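You operate a simulated robot arm through the tools that you are given. There is no shell and no other tool.

You run a simulated robot arm. Do the job below in one go: nothing can be reset, and whatever is moved stays where it is left.

JOB
Run the bottom deck out unread, then read the next deck into pocket MID.
Fine: both lie in the read hopper; read feed on, one press of RUN OUT (it lands in R1), read knob at MID, one press of START; leave the other decks.

Only the result counts: the job must be done as asked and must still hold three seconds after the hand-in. Knocking over, shifting, dropping, spilling or breaking anything else fails it.

ROBOT AND FRAMES
A 7-joint arm with a two-finger parallel gripper, fixed in place. Base frame: the origin is at the foot of the arm, x ahead of it, y to its left, z up. Units: mm, rad, N and s.
Its first joint turns from -2.601 to 2.601 rad. Payload 3.43 kg.
The TCP is the grasp point between the finger pads, 30 mm short of the fingertips. In the tool frame z runs along the fingers and y along their closing line. Largest opening 94 mm; finger width 28, thickness 10; the body of the gripper, 50 by 96 mm, starts 55 mm behind the TCP.
Orientation is that of the tool frame in the base frame, as [roll, pitch, yaw] about the fixed x, y, z axes, in that order (R = Rz(yaw) Ry(pitch) Rx(roll)). With the fingers straight down and closing along the base's y, the tool's x points along the base's -x, its y along +y and its z along -z.

CONTROLS
- The arm moves only by the tool play_rows. Its argument "increments" is a list of rows, each an object of numbers (a shift or turn left out is 0, a gripper value left out holds the last): "dx", "dy", "dz": the shift along the tool's x, y, z in m; "ax", "ay", "az": the turn, a rotation vector about the tool's x, y, z in rad; "jaw": the finger opening in m, from 0 to 0.094. In form: [{"dx": .., "dy": .., "dz": .., "ax": .., "ay": .., "az": .., "jaw": ..}, ...]. A call has 1 to 20 rows; each row shifts and turns the commanded pose from where the row before left it, along the tool's axes as they then stand. Rows are played at 5 a second. More than 50 mm and 0.15 rad between two rows, or a gripper value outside its range, and nothing of the call is played. A pose out of reach is approached as far as the arm can. The call stops where the force on the tool passes 90 N (or 10 N more than at its start, if that is more) or the arm is blocked; 0.2 s more then pass. Each finger travels about 45 mm/s and halts on what it meets, pressing with about 41 N; the grip force reading is that of the motor and also rises with nothing between the fingers. The clock runs only during rows and for 0.2 s after the last one: add rows that do not move to give the fingers time. The reply holds the time, the measured pose of the TCP, the force on the tool along the base axes, the opening and the grip force, in the units named above and with some noise, with the torque about the TCP (base axes, N m) and any sound that the robot's microphone picked up, and new pictures: "views" is both (left out), scene, wrist or none.
- Cameras (640 x 400 px; columns grow to the right, rows downward): "scene" is fixed at [50.8, 649, 1324.1]; the picture's right is [0.22, -0.98, 0.00], its down [-0.53, -0.12, -0.84] and it looks along [0.82, 0.18, -0.54] (base axes); focal length 344 px, centre (320, 200). "wrist" rides on the gripper at [76, 14, -102] in the tool frame; the picture's right is [-0.18, 0.98, 0.00], its down [-0.75, -0.14, -0.64] and it looks along [-0.63, -0.12, 0.77] (tool axes); focal length 243 px, centre (320, 200). There is no depth. A picture from a camera that has moved, and an enlarged one, comes with that camera's place and axes in the base frame and with its lens.
- zoom(camera, box): a new picture of the part [left, top, right, bottom] of that camera's present view, enlarged. It takes no simulated time.
- finish_job(): hands the job in; it is judged then, once.

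Places have to be worked out from the pictures, the camera data and where the tool is seen. Open the gripper and draw the arm clear of the work before you hand the job in, unless the task says otherwise.

The tools are called after "Emit:" as name(argument=value, ...) on one line, values as JSON. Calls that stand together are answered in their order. play_rows: Moves the arm, as the interface text tells. Its arguments: {"type":"object","properties":{"increments":{"type":"array"},"views":{"type":"string","enum":["both","scene","wrist","none"]}},"required":["increments"]} The other tools are called the same way: zoom (camera, box) takes an enlarged picture of a part of a camera's view; finish_job () hands the job in.

At the start:

```text
clock: 0.0
eef_pos: [633.8, 757.4, 1128.9]
orientation: [3.141, 0.0, 3.141]
ft_force: [0.1, -0.5, -0.6]
moment: [-0.03, 0.05, 0.03]
gripper_width: 93.9
finger_force: 0.1
```

scene: 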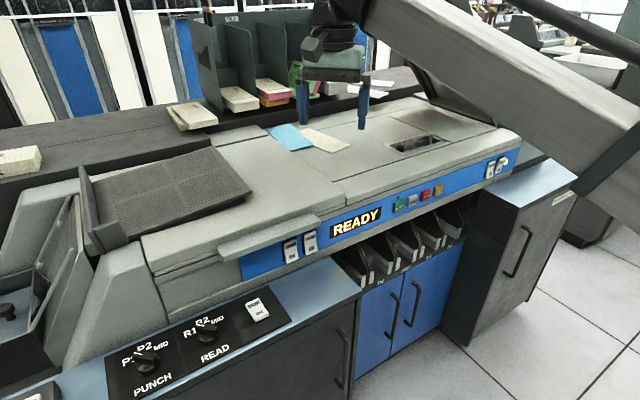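
wrist: 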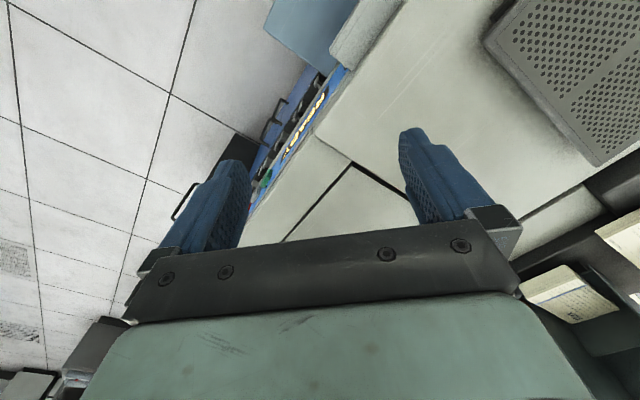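

I will look closely at the controls first, before moving anything.

Emit:
zoom(camera="scene", box=[90, 270, 330, 400])

Emit:
zoom(camera="scene", box=[230, 150, 530, 300])

Emit:
zoom(camera="scene", box=[0, 130, 280, 320])

Emit:
zoom(camera="scene", box=[160, 0, 400, 170])

Emit:
zoom(camera="scene", box=[370, 150, 530, 230])

Emit:
zoom(camera="scene", box=[240, 200, 380, 280])

```text
2.67 times, centred on (210, 335) of scene
camera zoom: at [50.8, 649.0, 1324.1], right [0.22, -0.98, 0.0], down [-0.53, -0.12, -0.84], along [0.82, 0.18, -0.54], focal length 917 px, centre (613, -160)
```

zoom: 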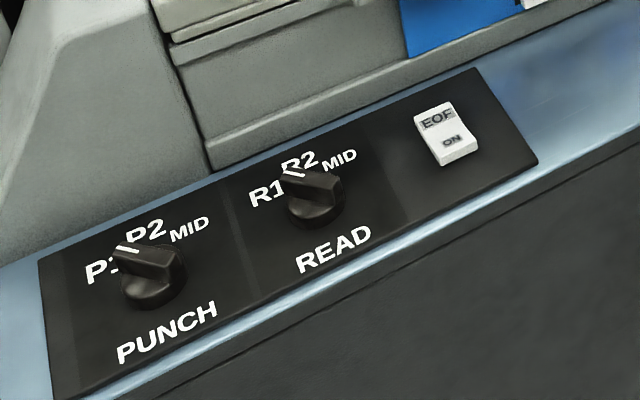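

```text
2.13 times, centred on (380, 225) of scene
camera zoom: at [50.8, 649.0, 1324.1], right [0.22, -0.98, 0.0], down [-0.53, -0.12, -0.84], along [0.82, 0.18, -0.54], focal length 734 px, centre (192, 147)
```

zoom: 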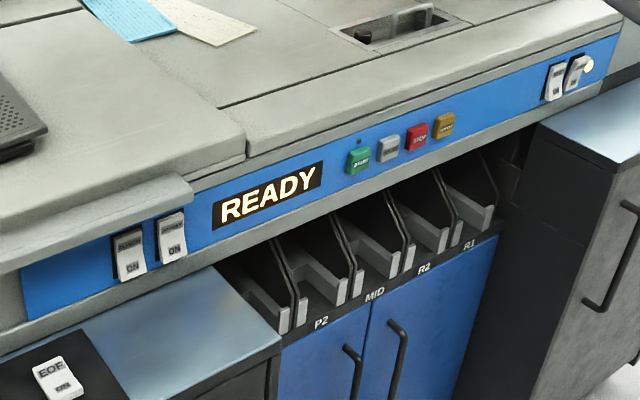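

```text
2.11 times, centred on (140, 225) of scene
camera zoom: at [50.8, 649.0, 1324.1], right [0.22, -0.98, 0.0], down [-0.53, -0.12, -0.84], along [0.82, 0.18, -0.54], focal length 724 px, centre (699, 147)
```

zoom: 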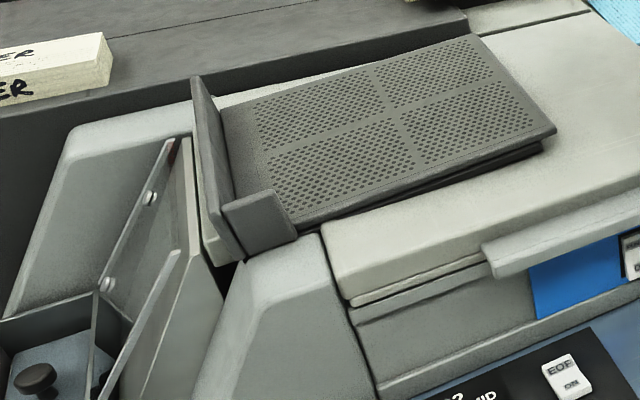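

```text
2.35 times, centred on (280, 85) of scene
camera zoom: at [50.8, 649.0, 1324.1], right [0.22, -0.98, 0.0], down [-0.53, -0.12, -0.84], along [0.82, 0.18, -0.54], focal length 809 px, centre (414, 471)
```

zoom: 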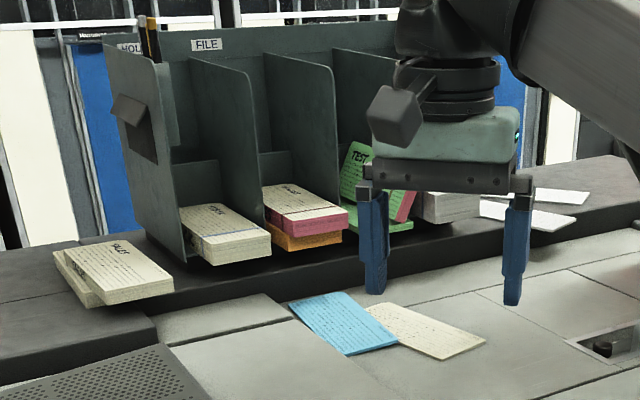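

```text
4.00 times, centred on (450, 190) of scene
camera zoom: at [50.8, 649.0, 1324.1], right [0.22, -0.98, 0.0], down [-0.53, -0.12, -0.84], along [0.82, 0.18, -0.54], focal length 1376 px, centre (-200, 240)
```

zoom: 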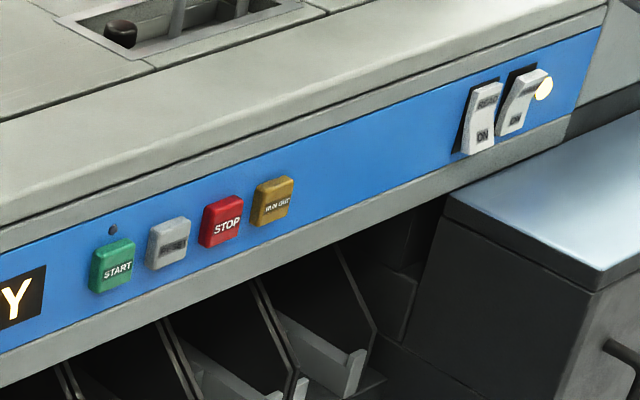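

```text
4.57 times, centred on (310, 240) of scene
camera zoom: at [50.8, 649.0, 1324.1], right [0.22, -0.98, 0.0], down [-0.53, -0.12, -0.84], along [0.82, 0.18, -0.54], focal length 1572 px, centre (366, 17)
```

zoom: 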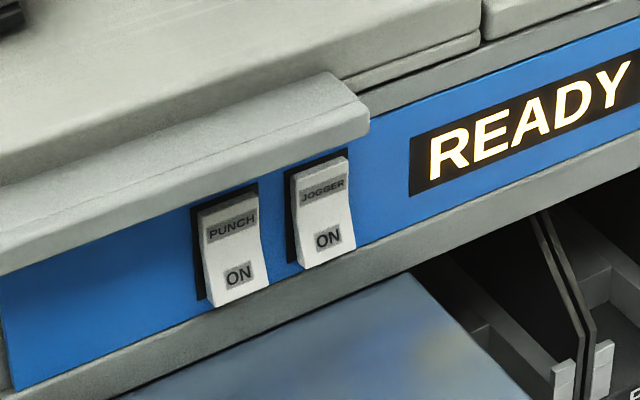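

The panel, knobs and switches are visible; now I zoom the wrist view for triangulation, and look at the right-hand switches and the right side of the machine.

Emit:
zoom(camera="wrist", box=[220, 20, 420, 220])

Emit:
zoom(camera="scene", box=[470, 140, 530, 190])

Emit:
zoom(camera="scene", box=[370, 60, 560, 170])

Emit:
zoom(camera="scene", box=[170, 300, 290, 370])

```text
2.00 times, centred on (320, 120) of wrist
camera zoom: at [558.6, 771.8, 1228.7], right [0.18, 0.98, 0.0], down [0.75, -0.14, 0.64], along [0.63, -0.12, -0.77], focal length 485 px, centre (320, 360)
```

zoom: 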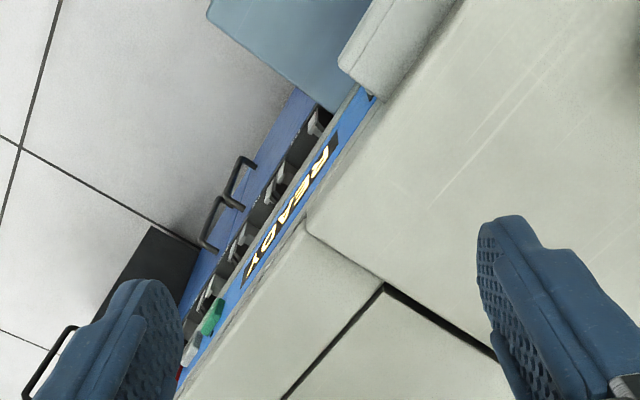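

```text
8.00 times, centred on (500, 165) of scene
camera zoom: at [50.8, 649.0, 1324.1], right [0.22, -0.98, 0.0], down [-0.53, -0.12, -0.84], along [0.82, 0.18, -0.54], focal length 2752 px, centre (-1120, 480)
```

zoom: 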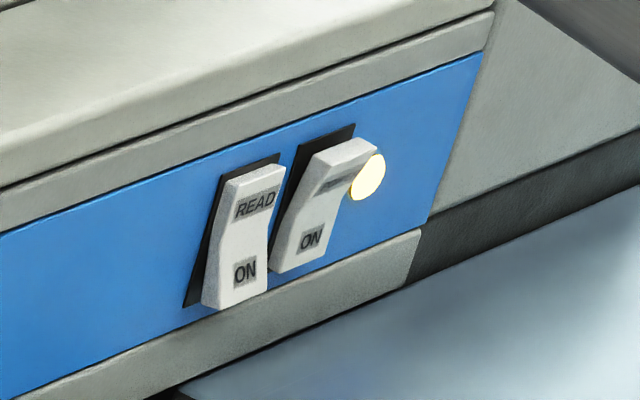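

```text
3.37 times, centred on (465, 115) of scene
camera zoom: at [50.8, 649.0, 1324.1], right [0.22, -0.98, 0.0], down [-0.53, -0.12, -0.84], along [0.82, 0.18, -0.54], focal length 1158 px, centre (-168, 486)
```

zoom: 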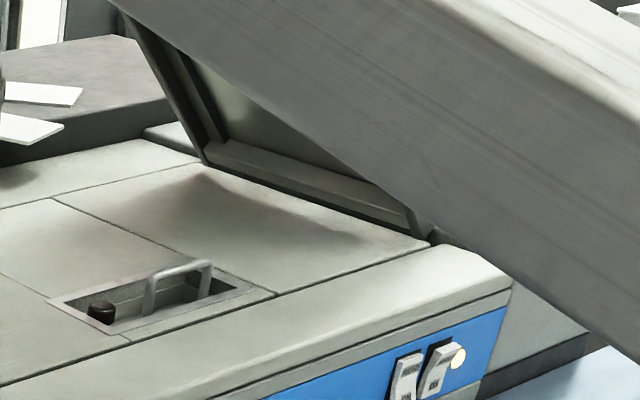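

```text
5.33 times, centred on (230, 335) of scene
camera zoom: at [50.8, 649.0, 1324.1], right [0.22, -0.98, 0.0], down [-0.53, -0.12, -0.84], along [0.82, 0.18, -0.54], focal length 1834 px, centre (800, -520)
```

zoom: 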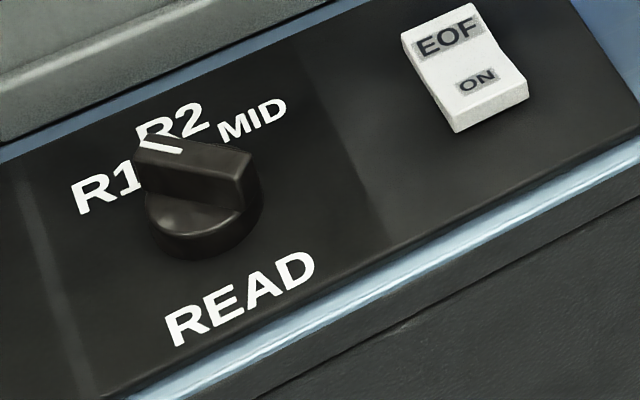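

The panel faces the arm, roughly along (0.78, 0.62), with START near (818, 610, 822). I back off at this height, turn the tool to face the panel, and tilt it 45° for a good look.

Emit:
play_rows(increments=[{"dy": -0.047, "jaw": 0.0}, {"dy": -0.047}, {"dy": -0.047}, {"dy": -0.047}, {"dy": -0.047}, {"dy": -0.047}, {"az": -0.1336}, {"az": -0.1336}, {"az": -0.1336}, {"az": -0.1336}, {"az": -0.1336}, {"ay": -0.131}, {"ay": -0.131}, {"ay": -0.131}, {"ay": -0.131}, {"ay": -0.131}, {"ay": -0.131}, {}])

```text
clock: 3.8
eef_pos: [634.1, 475.8, 1128.7]
orientation: [3.141, 0.787, -2.473]
ft_force: [-0.6, -0.3, 0.5]
moment: [-0.04, 0.01, 0.03]
gripper_width: 0.0
finger_force: 34.1
camera wrist: at [527.1, 408.7, 1144.5], right [-0.51, 0.85, 0.13], down [0.15, -0.06, 0.99], along [0.85, 0.52, -0.09], focal length 243 px, centre (320, 200)
```

scene: 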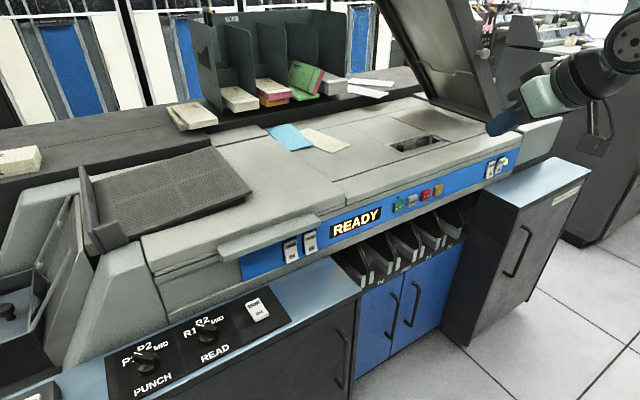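
wrist: 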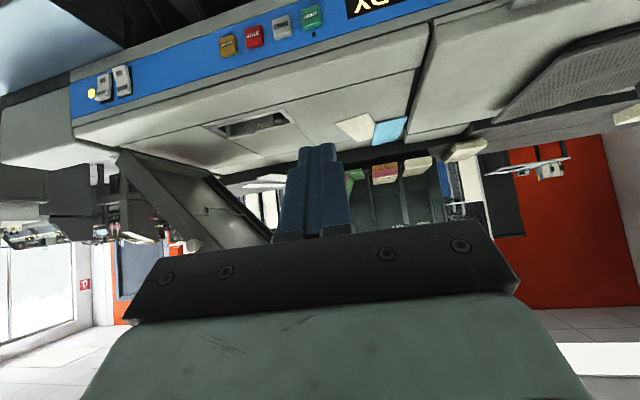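

Good view of the panel. I zoom to measure pixel positions of the buttons in both cameras.

Emit:
zoom(camera="wrist", box=[200, 0, 360, 80])

Emit:
zoom(camera="wrist", box=[70, 50, 170, 110])

Emit:
zoom(camera="scene", box=[380, 140, 520, 230])

```text
4.00 times, centred on (280, 40) of wrist
camera zoom: at [527.1, 408.7, 1144.5], right [-0.51, 0.85, 0.13], down [0.15, -0.06, 0.99], along [0.85, 0.52, -0.09], focal length 970 px, centre (480, 840)
```

zoom: 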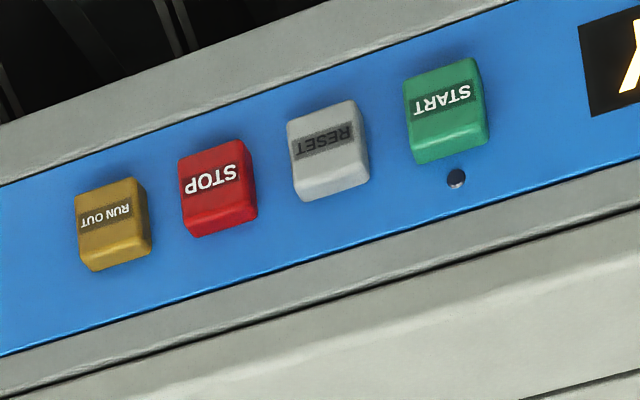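

```text
6.40 times, centred on (120, 80) of wrist
camera zoom: at [527.1, 408.7, 1144.5], right [-0.51, 0.85, 0.13], down [0.15, -0.06, 0.99], along [0.85, 0.52, -0.09], focal length 1553 px, centre (1600, 968)
```

zoom: 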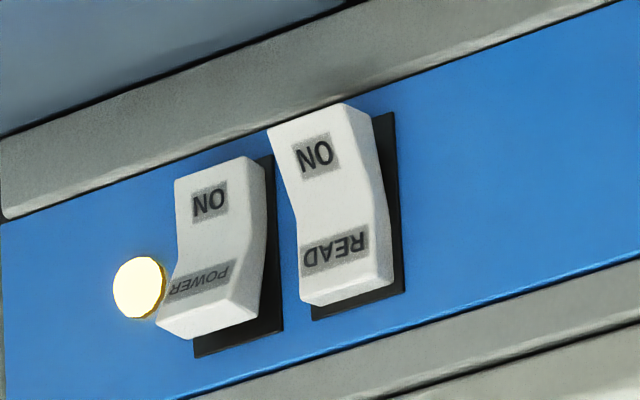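

```text
4.44 times, centred on (450, 185) of scene
camera zoom: at [50.8, 649.0, 1324.1], right [0.22, -0.98, 0.0], down [-0.53, -0.12, -0.84], along [0.82, 0.18, -0.54], focal length 1529 px, centre (-258, 267)
```

zoom: 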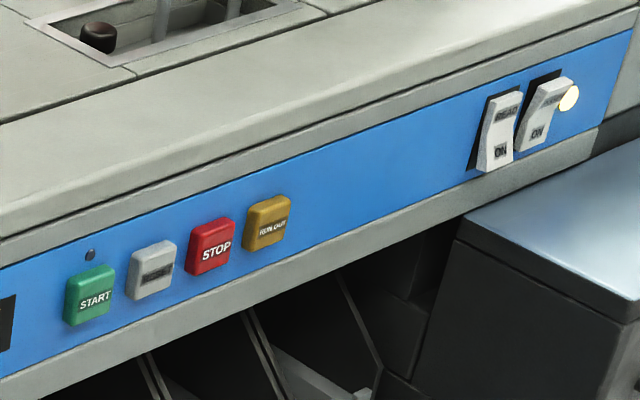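

RUN OUT is at about (916, 503, 831), START at (811, 608, 831) and the READ rocker at (1056, 345, 843). READ's ON half sticks out, while POWER, whose lamp is lit, has its ON half in, so READ is off. I square the tool to the panel and move to a standoff in front of READ.

Emit:
play_rows(increments=[{"ax": -0.0707, "az": -0.0707}, {"dx": 0.0042, "dy": -0.0387, "dz": 0.0213}, {"dx": 0.0042, "dy": -0.0387, "dz": 0.0213}, {"dx": 0.0042, "dy": -0.0387, "dz": 0.0213}, {"dx": 0.0042, "dy": -0.0387, "dz": 0.0213}, {"dx": 0.0042, "dy": -0.0387, "dz": 0.0213}, {"dx": 0.0042, "dy": -0.0387, "dz": 0.0213}, {"dx": 0.0042, "dy": -0.0387, "dz": 0.0213}, {"dx": 0.0042, "dy": -0.0387, "dz": 0.0213}, {"dx": 0.0042, "dy": -0.0387, "dz": 0.0213}, {"dx": 0.0042, "dy": -0.0387, "dz": 0.0213}, {}])

```text
clock: 6.4
eef_pos: [990.2, 281.7, 948.4]
orientation: [3.142, 0.787, -2.374]
ft_force: [1.0, 0.4, 1.0]
moment: [0.0, -0.01, 0.0]
gripper_width: 0.0
finger_force: 32.7
camera wrist: at [890.9, 203.7, 965.4], right [-0.59, 0.8, 0.13], down [0.15, -0.05, 0.99], along [0.79, 0.6, -0.09], focal length 243 px, centre (320, 200)
```

scene: 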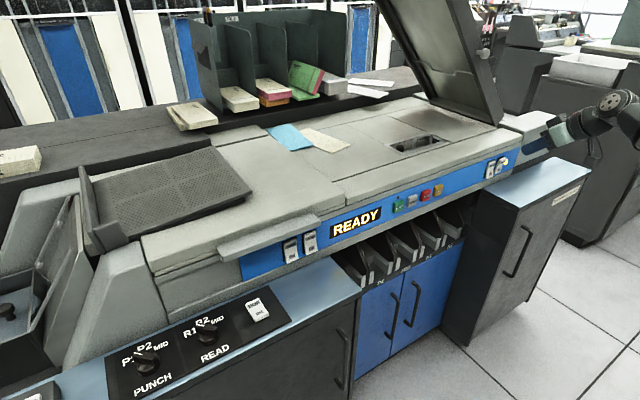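
wrist: 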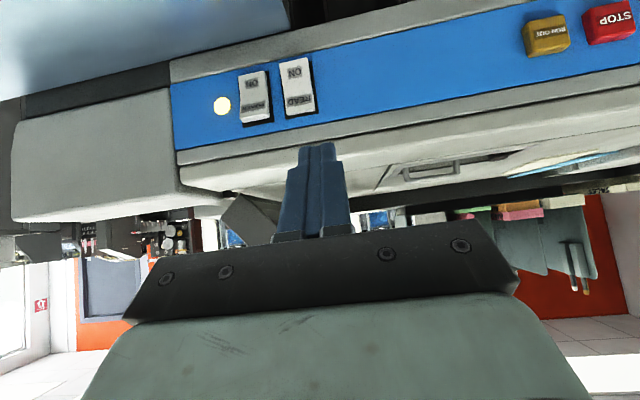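

The READ rocker is below and slightly to the right of the tool. I zoom to pin down its ON half before lowering.

Emit:
zoom(camera="wrist", box=[200, 40, 360, 140])

Emit:
zoom(camera="scene", box=[470, 100, 590, 190])

```text
4.00 times, centred on (280, 90) of wrist
camera zoom: at [890.9, 203.7, 965.4], right [-0.59, 0.8, 0.13], down [0.15, -0.05, 0.99], along [0.79, 0.6, -0.09], focal length 970 px, centre (480, 640)
```

zoom: 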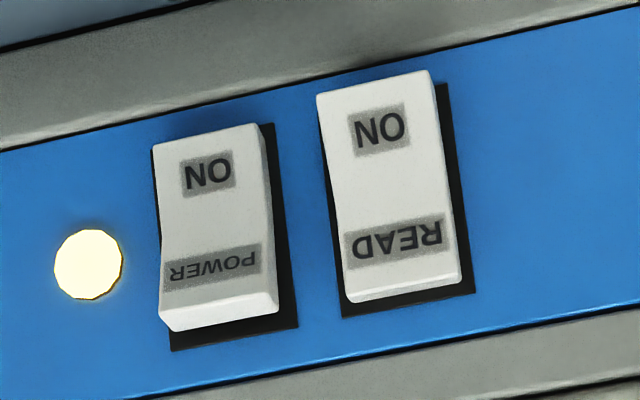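

```text
4.44 times, centred on (530, 145) of scene
camera zoom: at [50.8, 649.0, 1324.1], right [0.22, -0.98, 0.0], down [-0.53, -0.12, -0.84], along [0.82, 0.18, -0.54], focal length 1529 px, centre (-613, 444)
```

zoom: 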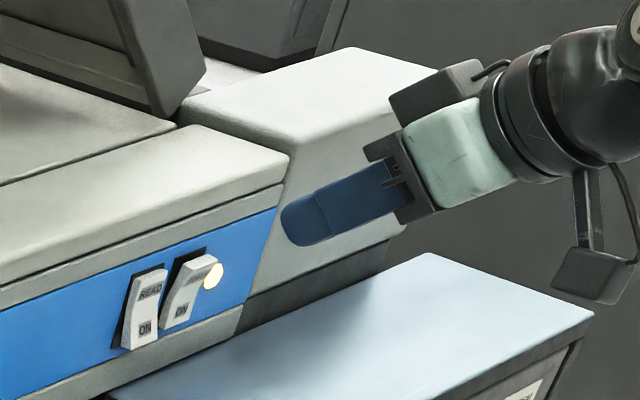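

Working from the wrist rays, the READ ON half is near (1071, 331, 818) at panel depth about 1000. I shift 21 mm right, lower to z≈828, and look again at standoff.

Emit:
play_rows(increments=[{"dy": -0.0209}, {"dx": 0.0213, "dz": 0.0213}, {"dx": 0.0213, "dz": 0.0213}, {"dx": 0.0213, "dz": 0.0213}, {"dx": 0.0213, "dz": 0.0213}, {}])

Emit:
zoom(camera="scene", box=[470, 100, 590, 190])

```text
clock: 7.8
eef_pos: [1006.4, 266.6, 826.2]
orientation: [3.14, 0.787, -2.374]
ft_force: [-0.2, -0.6, 0.2]
moment: [-0.02, -0.04, 0.0]
gripper_width: 0.0
finger_force: 33.1
camera wrist: at [906.2, 188.7, 843.0], right [-0.59, 0.8, 0.13], down [0.15, -0.05, 0.99], along [0.79, 0.6, -0.09], focal length 243 px, centre (320, 200)
```

scene: 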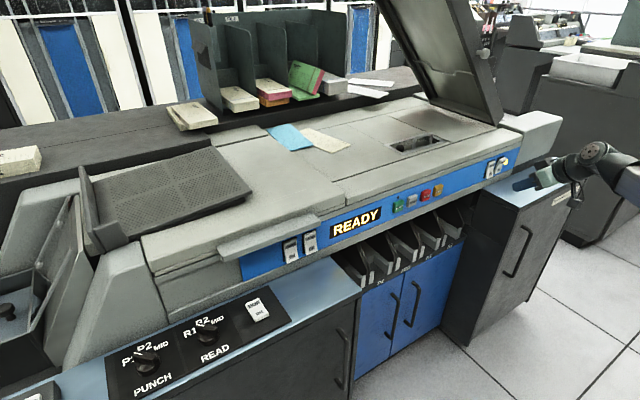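
wrist: 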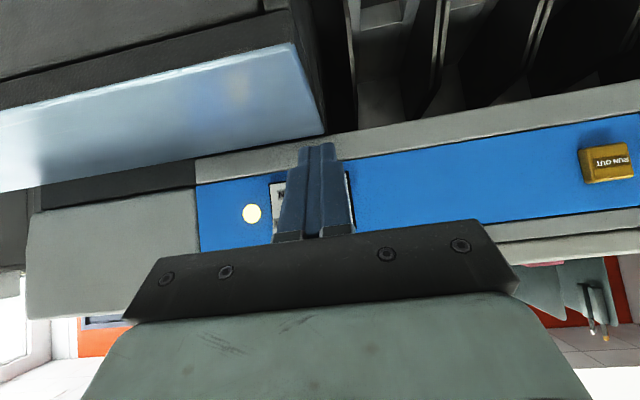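

```text
4.44 times, centred on (530, 145) of scene
camera zoom: at [50.8, 649.0, 1324.1], right [0.22, -0.98, 0.0], down [-0.53, -0.12, -0.84], along [0.82, 0.18, -0.54], focal length 1529 px, centre (-613, 444)
```

zoom: 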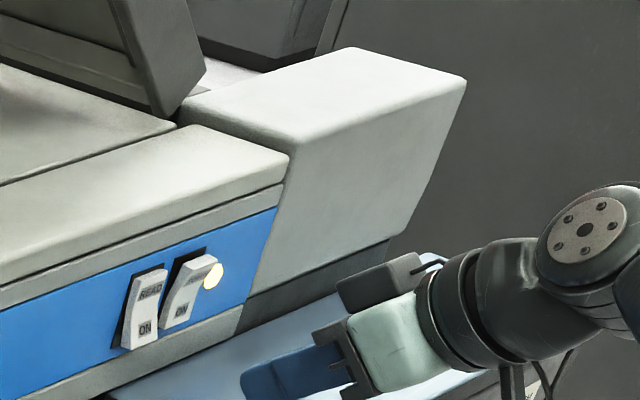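

The finger is aligned with READ (same offset along the panel, about 507) and clear of the cabinet top. I advance 50 mm, then 3 mm per row toward contact.

Emit:
play_rows(increments=[{"dx": -0.0177, "dz": 0.0177}, {"dx": -0.0177, "dz": 0.0177}, {"dx": -0.0021, "dz": 0.0021}, {"dx": -0.0021, "dz": 0.0021}, {"dx": -0.0021, "dz": 0.0021}, {}])

Emit:
zoom(camera="scene", box=[460, 120, 560, 195])

```text
clock: 9.2
eef_pos: [1047.1, 306.8, 828.0]
orientation: [3.141, 0.787, -2.376]
ft_force: [0.1, 0.4, 0.4]
moment: [-0.02, -0.03, -0.02]
gripper_width: 0.0
finger_force: 32.6
camera wrist: at [947.3, 230.0, 844.7], right [-0.59, 0.8, 0.13], down [0.15, -0.05, 0.99], along [0.79, 0.6, -0.09], focal length 243 px, centre (320, 200)
```

scene: 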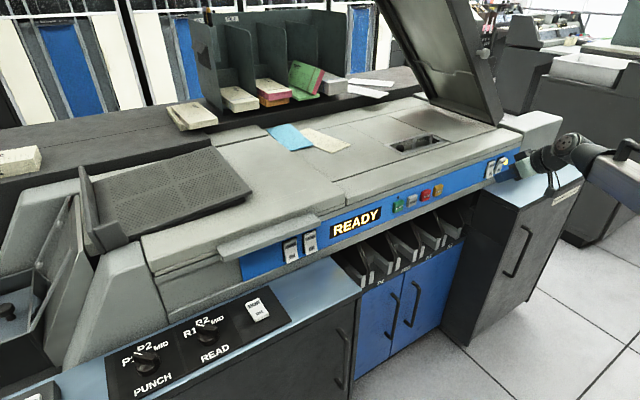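
wrist: 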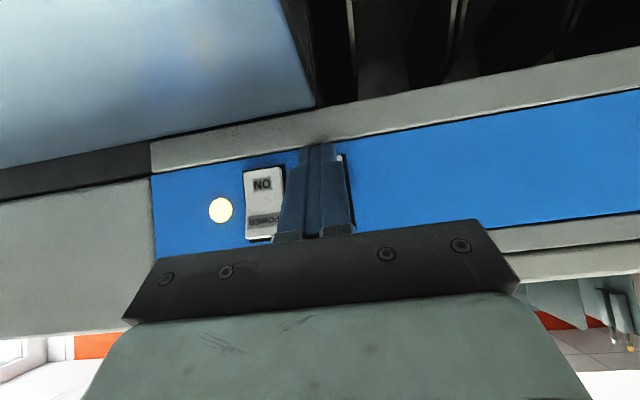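

```text
5.33 times, centred on (510, 158) of scene
camera zoom: at [50.8, 649.0, 1324.1], right [0.22, -0.98, 0.0], down [-0.53, -0.12, -0.84], along [0.82, 0.18, -0.54], focal length 1834 px, centre (-693, 427)
```

zoom: 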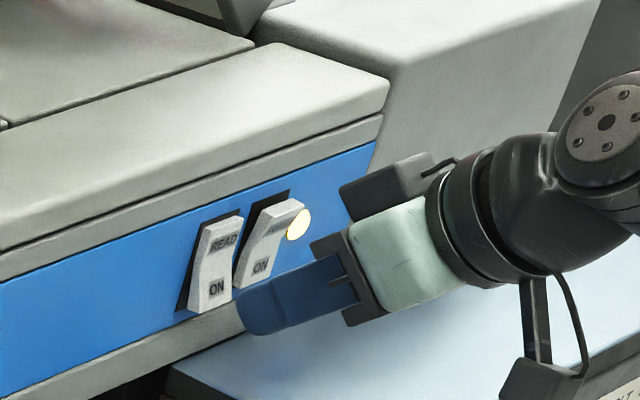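

Not touching yet (force about 0). The finger is about 20 mm short of the rocker, so I continue with small 3 mm steps.

Emit:
play_rows(increments=[{"dx": -0.0021, "dz": 0.0021}, {"dx": -0.0021, "dz": 0.0021}, {"dx": -0.0021, "dz": 0.0021}, {}], views="none")

Emit:
zoom(camera="scene", box=[470, 140, 540, 190])

```text
clock: 10.2
eef_pos: [1054.0, 313.4, 828.1]
orientation: [-3.141, 0.788, -2.374]
ft_force: [0.6, 0.8, 0.6]
moment: [0.03, -0.04, -0.02]
gripper_width: 0.0
finger_force: 33.3
```

```text
8.00 times, centred on (505, 165) of scene
camera zoom: at [50.8, 649.0, 1324.1], right [0.22, -0.98, 0.0], down [-0.53, -0.12, -0.84], along [0.82, 0.18, -0.54], focal length 2752 px, centre (-1160, 480)
```

zoom: 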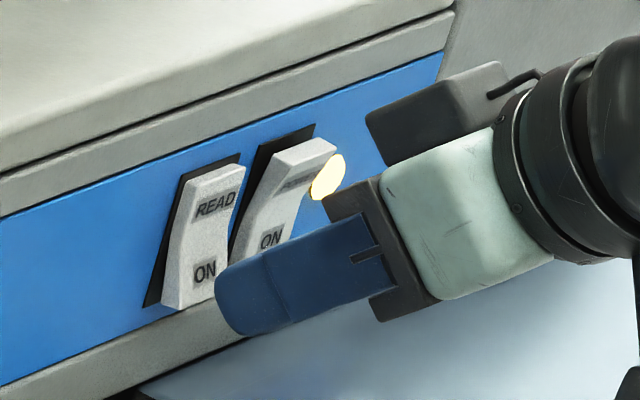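

The tip is heading right onto the ON half, with about 10 mm left. I continue in 2–3 mm steps.

Emit:
play_rows(increments=[{"dx": -0.0021, "dz": 0.0021}, {"dx": -0.0021, "dz": 0.0021}, {"dx": -0.0014, "dz": 0.0014}, {"dx": -0.0014, "dz": 0.0014}, {}], views="none")

Emit:
zoom(camera="scene", box=[470, 140, 540, 190])

```text
clock: 11.4
eef_pos: [1060.1, 319.2, 829.0]
orientation: [-3.141, 0.783, -2.372]
ft_force: [-27.3, -24.1, 1.3]
moment: [-0.34, 0.23, 0.08]
gripper_width: 0.2
finger_force: 33.4
```

```text
8.00 times, centred on (505, 165) of scene
camera zoom: at [50.8, 649.0, 1324.1], right [0.22, -0.98, 0.0], down [-0.53, -0.12, -0.84], along [0.82, 0.18, -0.54], focal length 2752 px, centre (-1160, 480)
```

zoom: 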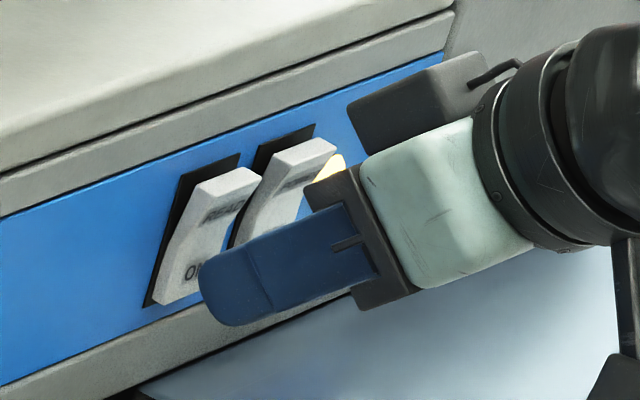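

The rocker has gone over: its READ top edge is now out, like POWER. The 36 N shows it is at its stop. I retreat along the normal and check that it holds.

Emit:
play_rows(increments=[{"dx": 0.0071, "dz": -0.0071}, {"dx": 0.0212, "dz": -0.0212}, {"dx": 0.0283, "dz": -0.0283}, {}])

Emit:
zoom(camera="scene", box=[470, 140, 540, 190])

Emit:
zoom(camera="scene", box=[230, 150, 530, 300])

```text
clock: 12.4
eef_pos: [1006.0, 263.3, 827.3]
orientation: [3.14, 0.788, -2.375]
ft_force: [-0.3, 0.8, 0.9]
moment: [-0.01, 0.0, 0.0]
gripper_width: 0.0
finger_force: 33.0
camera wrist: at [905.6, 185.2, 844.3], right [-0.59, 0.8, 0.13], down [0.15, -0.05, 0.99], along [0.79, 0.6, -0.09], focal length 243 px, centre (320, 200)
```

scene: 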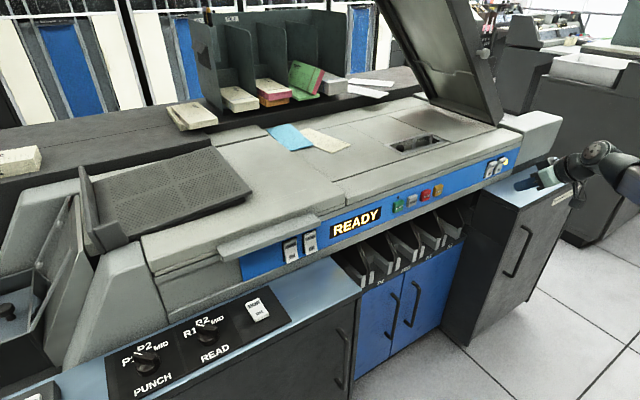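
wrist: 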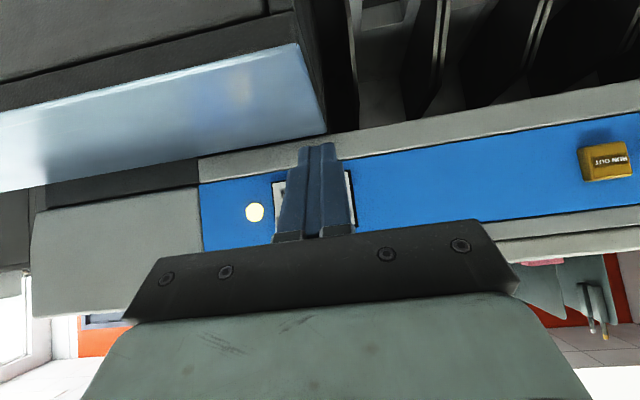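

```text
8.00 times, centred on (505, 165) of scene
camera zoom: at [50.8, 649.0, 1324.1], right [0.22, -0.98, 0.0], down [-0.53, -0.12, -0.84], along [0.82, 0.18, -0.54], focal length 2752 px, centre (-1160, 480)
```

zoom: 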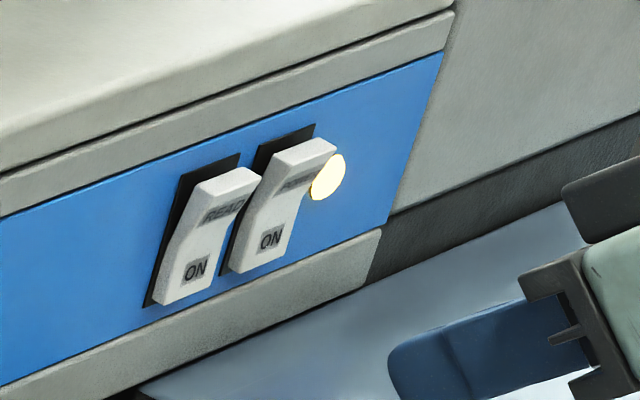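

```text
2.13 times, centred on (380, 225) of scene
camera zoom: at [50.8, 649.0, 1324.1], right [0.22, -0.98, 0.0], down [-0.53, -0.12, -0.84], along [0.82, 0.18, -0.54], focal length 734 px, centre (192, 147)
```

zoom: 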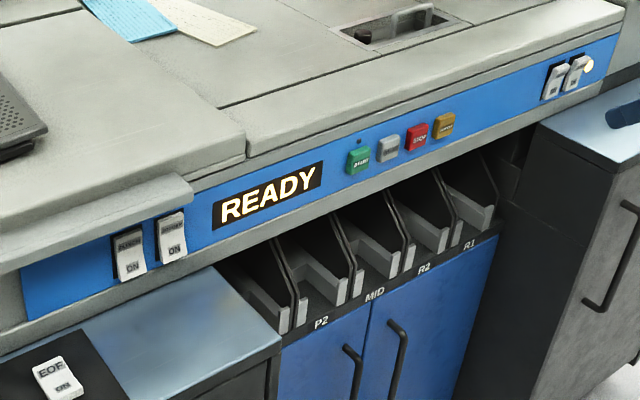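

READ is now on and holds, and POWER is untouched. I raise 50 mm, slide left to the RUN OUT button, and look.

Emit:
play_rows(increments=[{"dx": -0.0177, "dz": -0.0177}, {"dx": -0.0177, "dz": -0.0177}, {"dy": 0.045}, {"dy": 0.045}, {"dy": 0.045}, {"dy": 0.045}, {"dy": 0.045}, {}])

Emit:
zoom(camera="wrist", box=[240, 60, 400, 160])

```text
clock: 14.2
eef_pos: [847.0, 424.3, 878.5]
orientation: [3.141, 0.786, -2.375]
ft_force: [0.5, -0.1, -0.3]
moment: [-0.01, 0.0, -0.02]
gripper_width: 0.1
finger_force: 33.3
camera wrist: at [747.2, 346.9, 894.8], right [-0.59, 0.8, 0.13], down [0.15, -0.05, 0.99], along [0.79, 0.6, -0.09], focal length 243 px, centre (320, 200)
```

scene: 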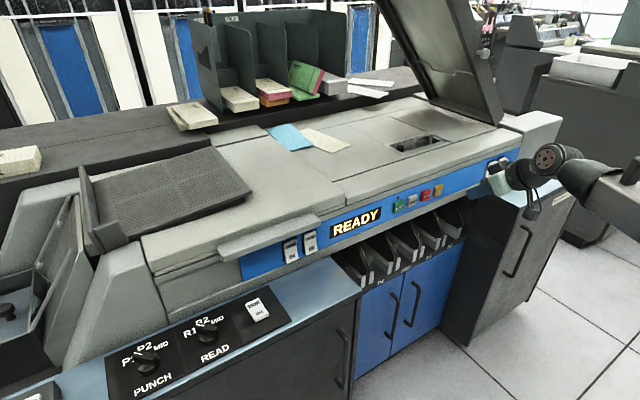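
wrist: 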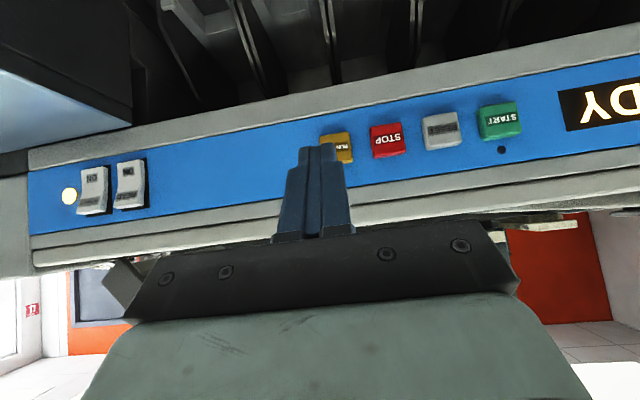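

```text
4.00 times, centred on (320, 110) of wrist
camera zoom: at [747.2, 346.9, 894.8], right [-0.59, 0.8, 0.13], down [0.15, -0.05, 0.99], along [0.79, 0.6, -0.09], focal length 970 px, centre (320, 560)
```

zoom: 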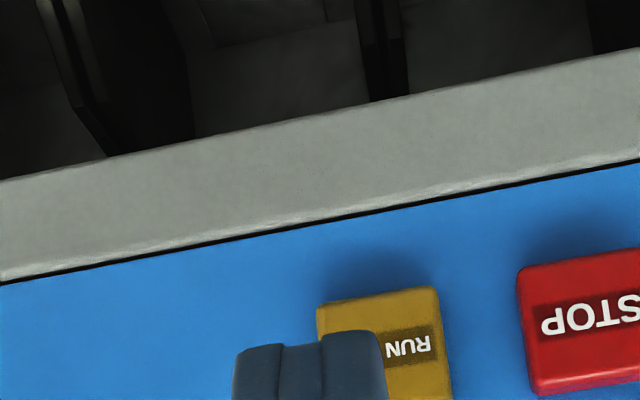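

RUN OUT is at about (914, 502, 828). I shift 9 mm left, lower to z≈839 (the tip leads about 11 mm lower), and advance to just short of it.

Emit:
play_rows(increments=[{"dy": 0.009}, {"dx": 0.0279, "dz": 0.0279}, {"dx": -0.0177, "dz": 0.0177}, {"dx": -0.0177, "dz": 0.0177}, {}])

Emit:
zoom(camera="scene", box=[390, 160, 480, 220])

Emit:
zoom(camera="wrist", box=[240, 100, 440, 240])

```text
clock: 15.4
eef_pos: [877.1, 466.6, 840.2]
orientation: [-3.14, 0.789, -2.374]
ft_force: [1.1, -0.2, 0.3]
moment: [0.0, 0.0, -0.02]
gripper_width: 0.0
finger_force: 33.2
camera wrist: at [777.4, 389.6, 856.2], right [-0.59, 0.8, 0.13], down [0.15, -0.05, 0.99], along [0.79, 0.6, -0.09], focal length 243 px, centre (320, 200)
```

scene: 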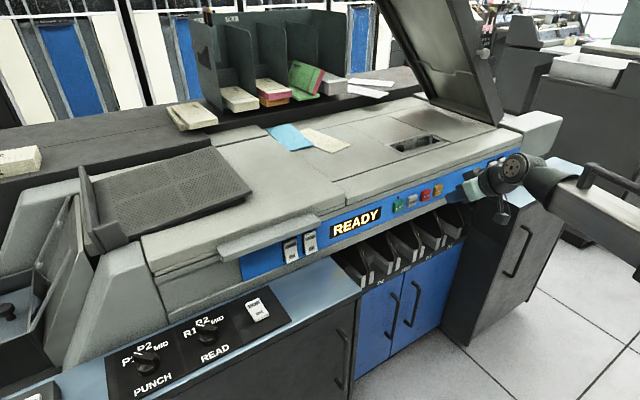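
wrist: 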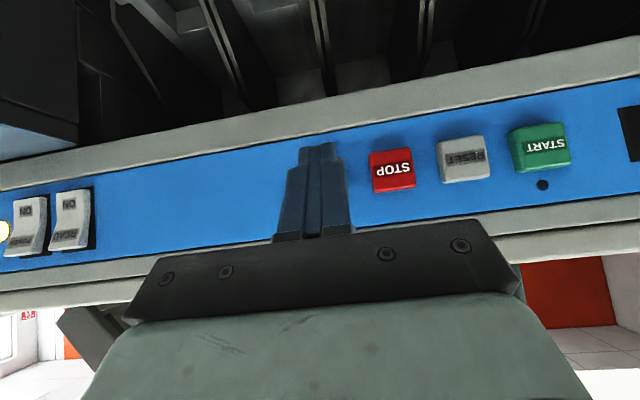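

```text
6.67 times, centred on (435, 190) of scene
camera zoom: at [50.8, 649.0, 1324.1], right [0.22, -0.98, 0.0], down [-0.53, -0.12, -0.84], along [0.82, 0.18, -0.54], focal length 2293 px, centre (-447, 267)
```

zoom: 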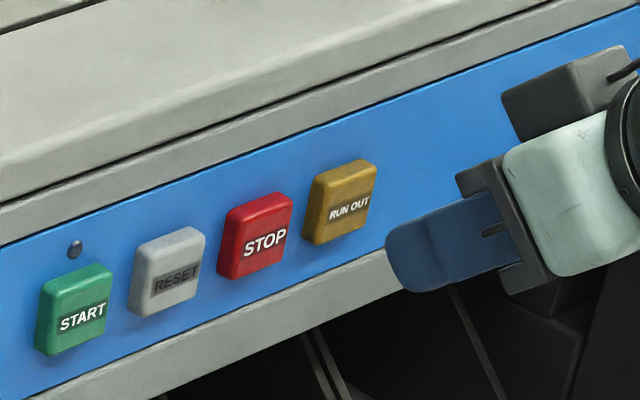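

```text
2.86 times, centred on (340, 170) of wrist
camera zoom: at [777.4, 389.6, 856.2], right [-0.59, 0.8, 0.13], down [0.15, -0.05, 0.99], along [0.79, 0.6, -0.09], focal length 693 px, centre (263, 286)
```

zoom: 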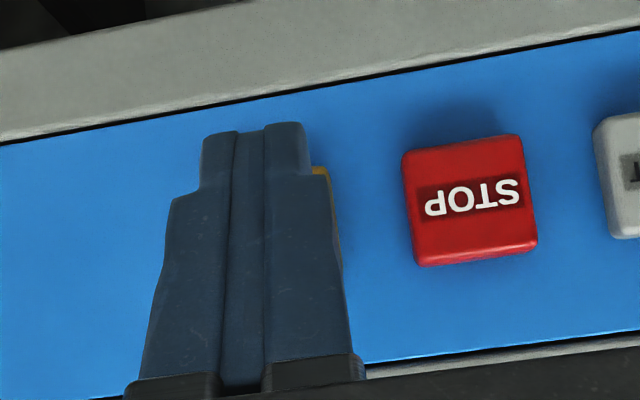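

The finger is lined up on RUN OUT only, clear of STOP. I advance in small steps until contact.

Emit:
play_rows(increments=[{"dx": -0.0057, "dz": 0.0057}, {"dx": -0.0028, "dz": 0.0028}, {"dx": -0.0014, "dz": 0.0014}, {}], views="none")

Emit:
zoom(camera="scene", box=[390, 160, 480, 220])

```text
clock: 16.4
eef_pos: [886.7, 477.4, 838.4]
orientation: [3.14, 0.787, -2.374]
ft_force: [0.0, -0.5, 0.4]
moment: [-0.02, -0.01, 0.02]
gripper_width: 0.0
finger_force: 33.1
```

```text
6.67 times, centred on (435, 190) of scene
camera zoom: at [50.8, 649.0, 1324.1], right [0.22, -0.98, 0.0], down [-0.53, -0.12, -0.84], along [0.82, 0.18, -0.54], focal length 2293 px, centre (-447, 267)
```

zoom: 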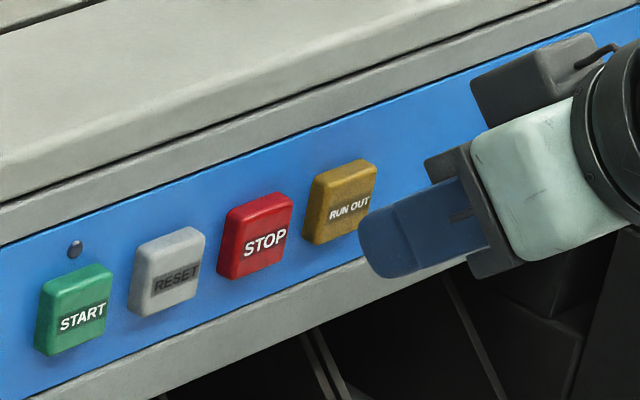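

No contact yet, and the tip is about to meet the button. I continue with 2 mm steps.

Emit:
play_rows(increments=[{"dx": -0.0014, "dz": 0.0014}, {"dx": -0.0014, "dz": 0.0014}, {"dx": -0.0014, "dz": 0.0014}, {}], views="none")

Emit:
zoom(camera="scene", box=[390, 160, 480, 220])

```text
clock: 17.4
eef_pos: [891.0, 482.1, 838.7]
orientation: [3.141, 0.787, -2.373]
ft_force: [0.5, 1.3, 0.6]
moment: [0.0, 0.05, 0.0]
gripper_width: 0.0
finger_force: 32.7
```

```text
6.67 times, centred on (435, 190) of scene
camera zoom: at [50.8, 649.0, 1324.1], right [0.22, -0.98, 0.0], down [-0.53, -0.12, -0.84], along [0.82, 0.18, -0.54], focal length 2293 px, centre (-447, 267)
```

zoom: 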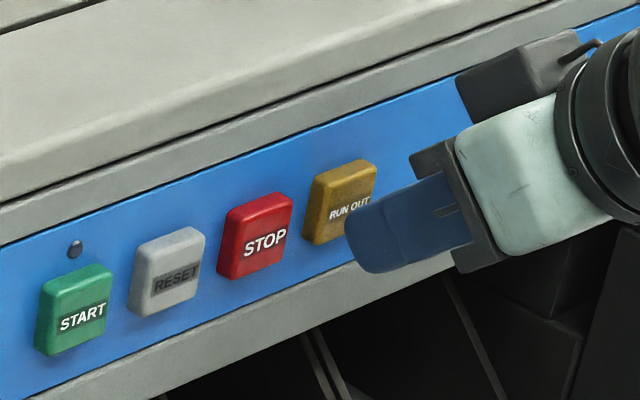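

Still free. I carry on in 2 mm steps.

Emit:
play_rows(increments=[{"dx": -0.0014, "dz": 0.0014}, {"dx": -0.0014, "dz": 0.0014}, {}], views="none")

Emit:
zoom(camera="scene", box=[390, 160, 480, 220])

```text
clock: 18.2
eef_pos: [893.4, 484.7, 837.8]
orientation: [3.141, 0.785, -2.372]
ft_force: [-0.4, -0.9, -0.2]
moment: [0.0, 0.0, 0.0]
gripper_width: 0.1
finger_force: 33.1
```

```text
6.67 times, centred on (435, 190) of scene
camera zoom: at [50.8, 649.0, 1324.1], right [0.22, -0.98, 0.0], down [-0.53, -0.12, -0.84], along [0.82, 0.18, -0.54], focal length 2293 px, centre (-447, 267)
```

zoom: 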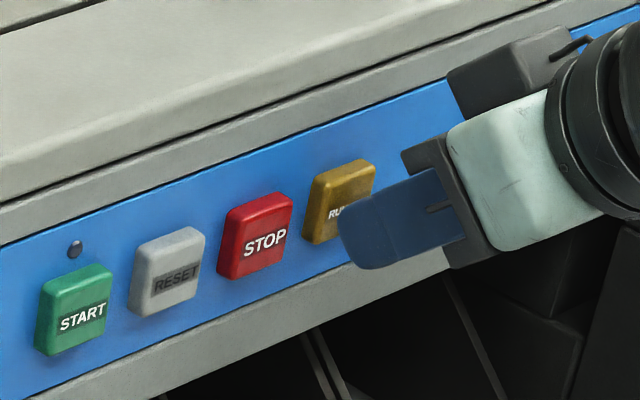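

No force yet. Two more 2 mm steps.

Emit:
play_rows(increments=[{"dx": -0.0014, "dz": 0.0014}, {"dx": -0.0014, "dz": 0.0014}, {}], views="none")

Emit:
zoom(camera="scene", box=[390, 160, 480, 220])

```text
clock: 19.0
eef_pos: [896.9, 487.2, 836.7]
orientation: [3.141, 0.788, -2.375]
ft_force: [-0.4, -3.0, 1.0]
moment: [0.0, -0.01, -0.03]
gripper_width: 0.1
finger_force: 32.8
heard: click
```

```text
6.67 times, centred on (435, 190) of scene
camera zoom: at [50.8, 649.0, 1324.1], right [0.22, -0.98, 0.0], down [-0.53, -0.12, -0.84], along [0.82, 0.18, -0.54], focal length 2293 px, centre (-447, 267)
```

zoom: 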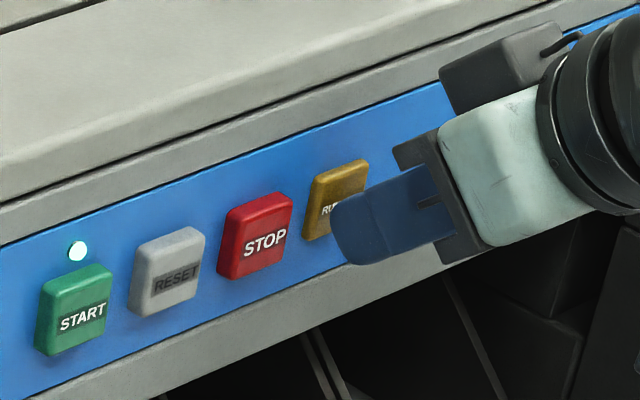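

A click was heard, the button is pushed in, and the lamp above START has lit, so RUN OUT registered. I retreat straight back and watch.

Emit:
play_rows(increments=[{"dx": 0.0177, "dz": -0.0177}, {"dx": 0.0212, "dz": -0.0212}, {"dx": 0.0177, "dz": -0.0177}, {}, {}, {}, {}, {}, {}])

Emit:
zoom(camera="scene", box=[230, 150, 530, 300])

```text
clock: 21.0
eef_pos: [838.4, 432.9, 838.7]
orientation: [-3.142, 0.786, -2.373]
ft_force: [-0.4, 0.4, -0.6]
moment: [-0.01, 0.0, -0.02]
gripper_width: 0.2
finger_force: 32.4
camera wrist: at [738.1, 355.7, 854.5], right [-0.59, 0.8, 0.13], down [0.15, -0.05, 0.99], along [0.79, 0.6, -0.09], focal length 243 px, centre (320, 200)
```

scene: 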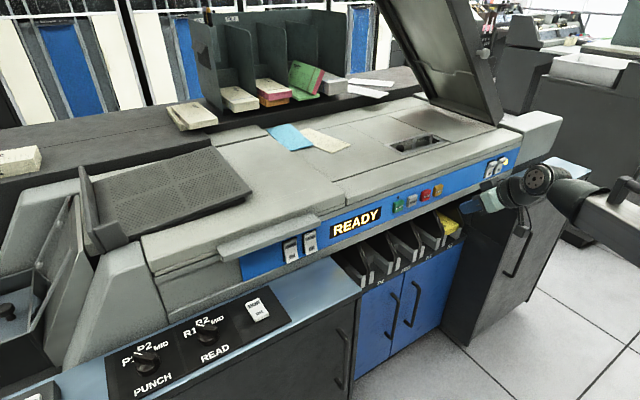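
wrist: 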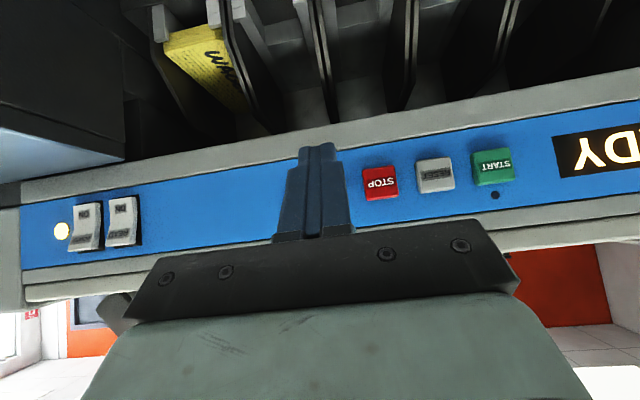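

```text
2.13 times, centred on (380, 225) of scene
camera zoom: at [50.8, 649.0, 1324.1], right [0.22, -0.98, 0.0], down [-0.53, -0.12, -0.84], along [0.82, 0.18, -0.54], focal length 734 px, centre (192, 147)
```

zoom: 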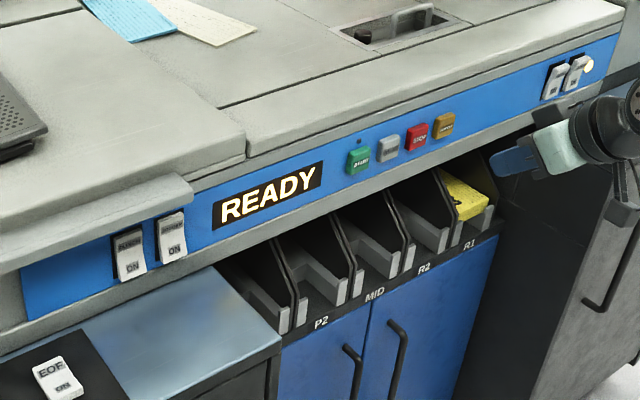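

The yellow deck has landed in R1 and the lamp is off again, so the run-out is complete. Next is the READ knob on the left shelf: I pull back and up, slide left, and turn the tool downward to look at it.

Emit:
play_rows(increments=[{"dx": -0.0009, "dz": -0.045}, {"dx": -0.0009, "dz": -0.045}, {"dx": -0.0009, "dz": -0.045}, {"dx": -0.0009, "dz": -0.045}, {"dy": 0.0475}, {"dy": 0.0475}, {"dy": 0.0475}, {"dy": 0.0475}, {"dy": 0.0475}, {"dy": 0.0475}, {"dy": 0.0475}, {"dy": 0.0475}, {"dy": 0.0475}, {"dy": 0.0475}, {"dy": 0.0475}, {"dy": 0.0475}, {"dy": 0.0475}, {"dy": 0.0475}, {}], views="none")

Emit:
play_rows(increments=[{"ay": 0.131}, {"ay": 0.131}, {"ay": 0.131}, {"ay": 0.131}, {}])

```text
clock: 25.0
eef_pos: [287.6, 823.5, 968.0]
orientation: [-3.141, 0.789, -2.372]
ft_force: [0.3, 0.8, -0.4]
moment: [-0.02, 0.01, -0.03]
gripper_width: 0.1
finger_force: 33.0
```

```text
clock: 26.2
eef_pos: [287.7, 822.6, 967.6]
orientation: [-3.141, 0.262, -2.375]
ft_force: [-0.8, -0.2, -1.0]
moment: [-0.02, 0.04, -0.03]
gripper_width: 0.1
finger_force: 33.3
camera wrist: at [206.4, 763.2, 1045.3], right [-0.56, 0.83, 0.05], down [0.5, 0.29, 0.81], along [0.66, 0.48, -0.58], focal length 243 px, centre (320, 200)
```

scene: 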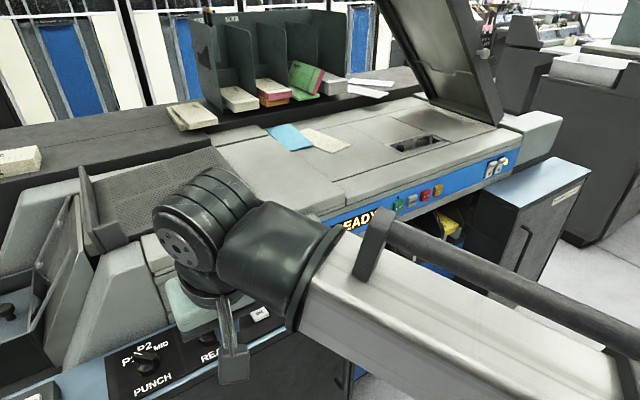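
wrist: 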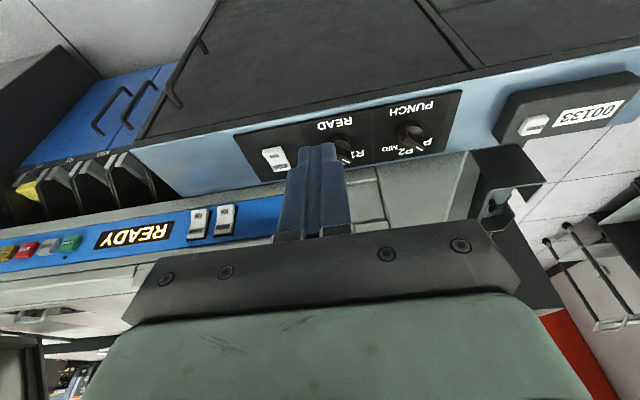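

The READ knob is partly behind the fingers, near (380, 931, 785). I sidestep 90 mm right and come down 60 mm for an unobstructed view with a different baseline.

Emit:
play_rows(increments=[{"dy": -0.045}, {"dy": -0.045}, {"dx": 0.0078, "dz": 0.029}, {"dx": 0.0078, "dz": 0.029}, {}])

Emit:
zoom(camera="wrist", box=[320, 70, 520, 190])

```text
clock: 27.4
eef_pos: [348.5, 758.8, 906.5]
orientation: [-3.141, 0.261, -2.374]
ft_force: [-0.4, 0.0, -0.4]
moment: [0.04, -0.02, 0.0]
gripper_width: 0.3
finger_force: 33.4
camera wrist: at [267.4, 699.5, 983.8], right [-0.56, 0.83, 0.05], down [0.5, 0.29, 0.82], along [0.66, 0.48, -0.58], focal length 243 px, centre (320, 200)
```

scene: 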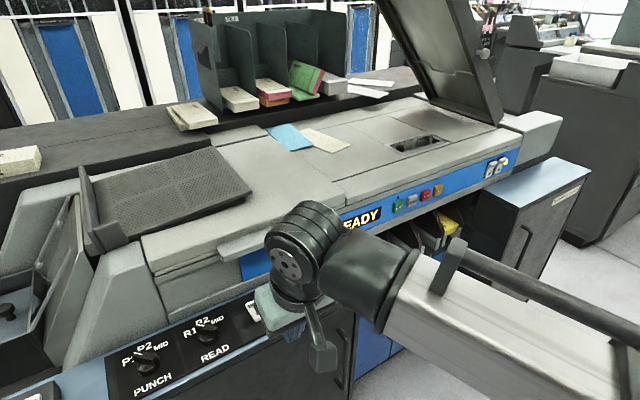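
wrist: 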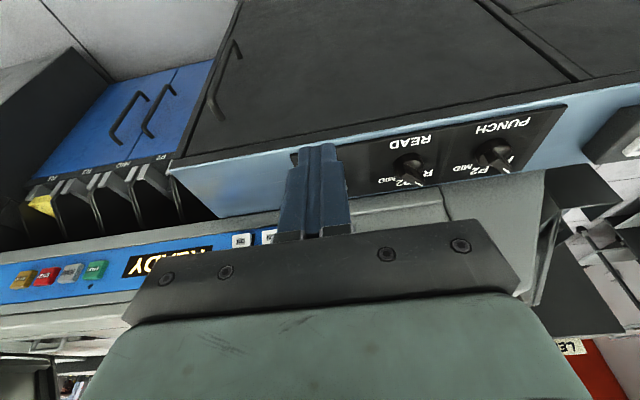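

```text
3.20 times, centred on (420, 130) of wrist
camera zoom: at [267.4, 699.5, 983.8], right [-0.56, 0.83, 0.05], down [0.5, 0.29, 0.82], along [0.66, 0.48, -0.58], focal length 776 px, centre (0, 424)
```

zoom: 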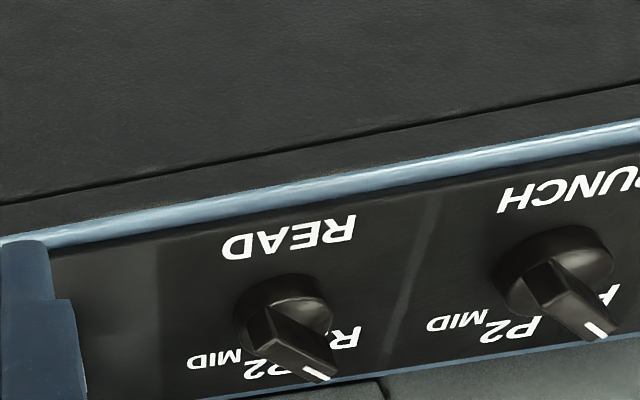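

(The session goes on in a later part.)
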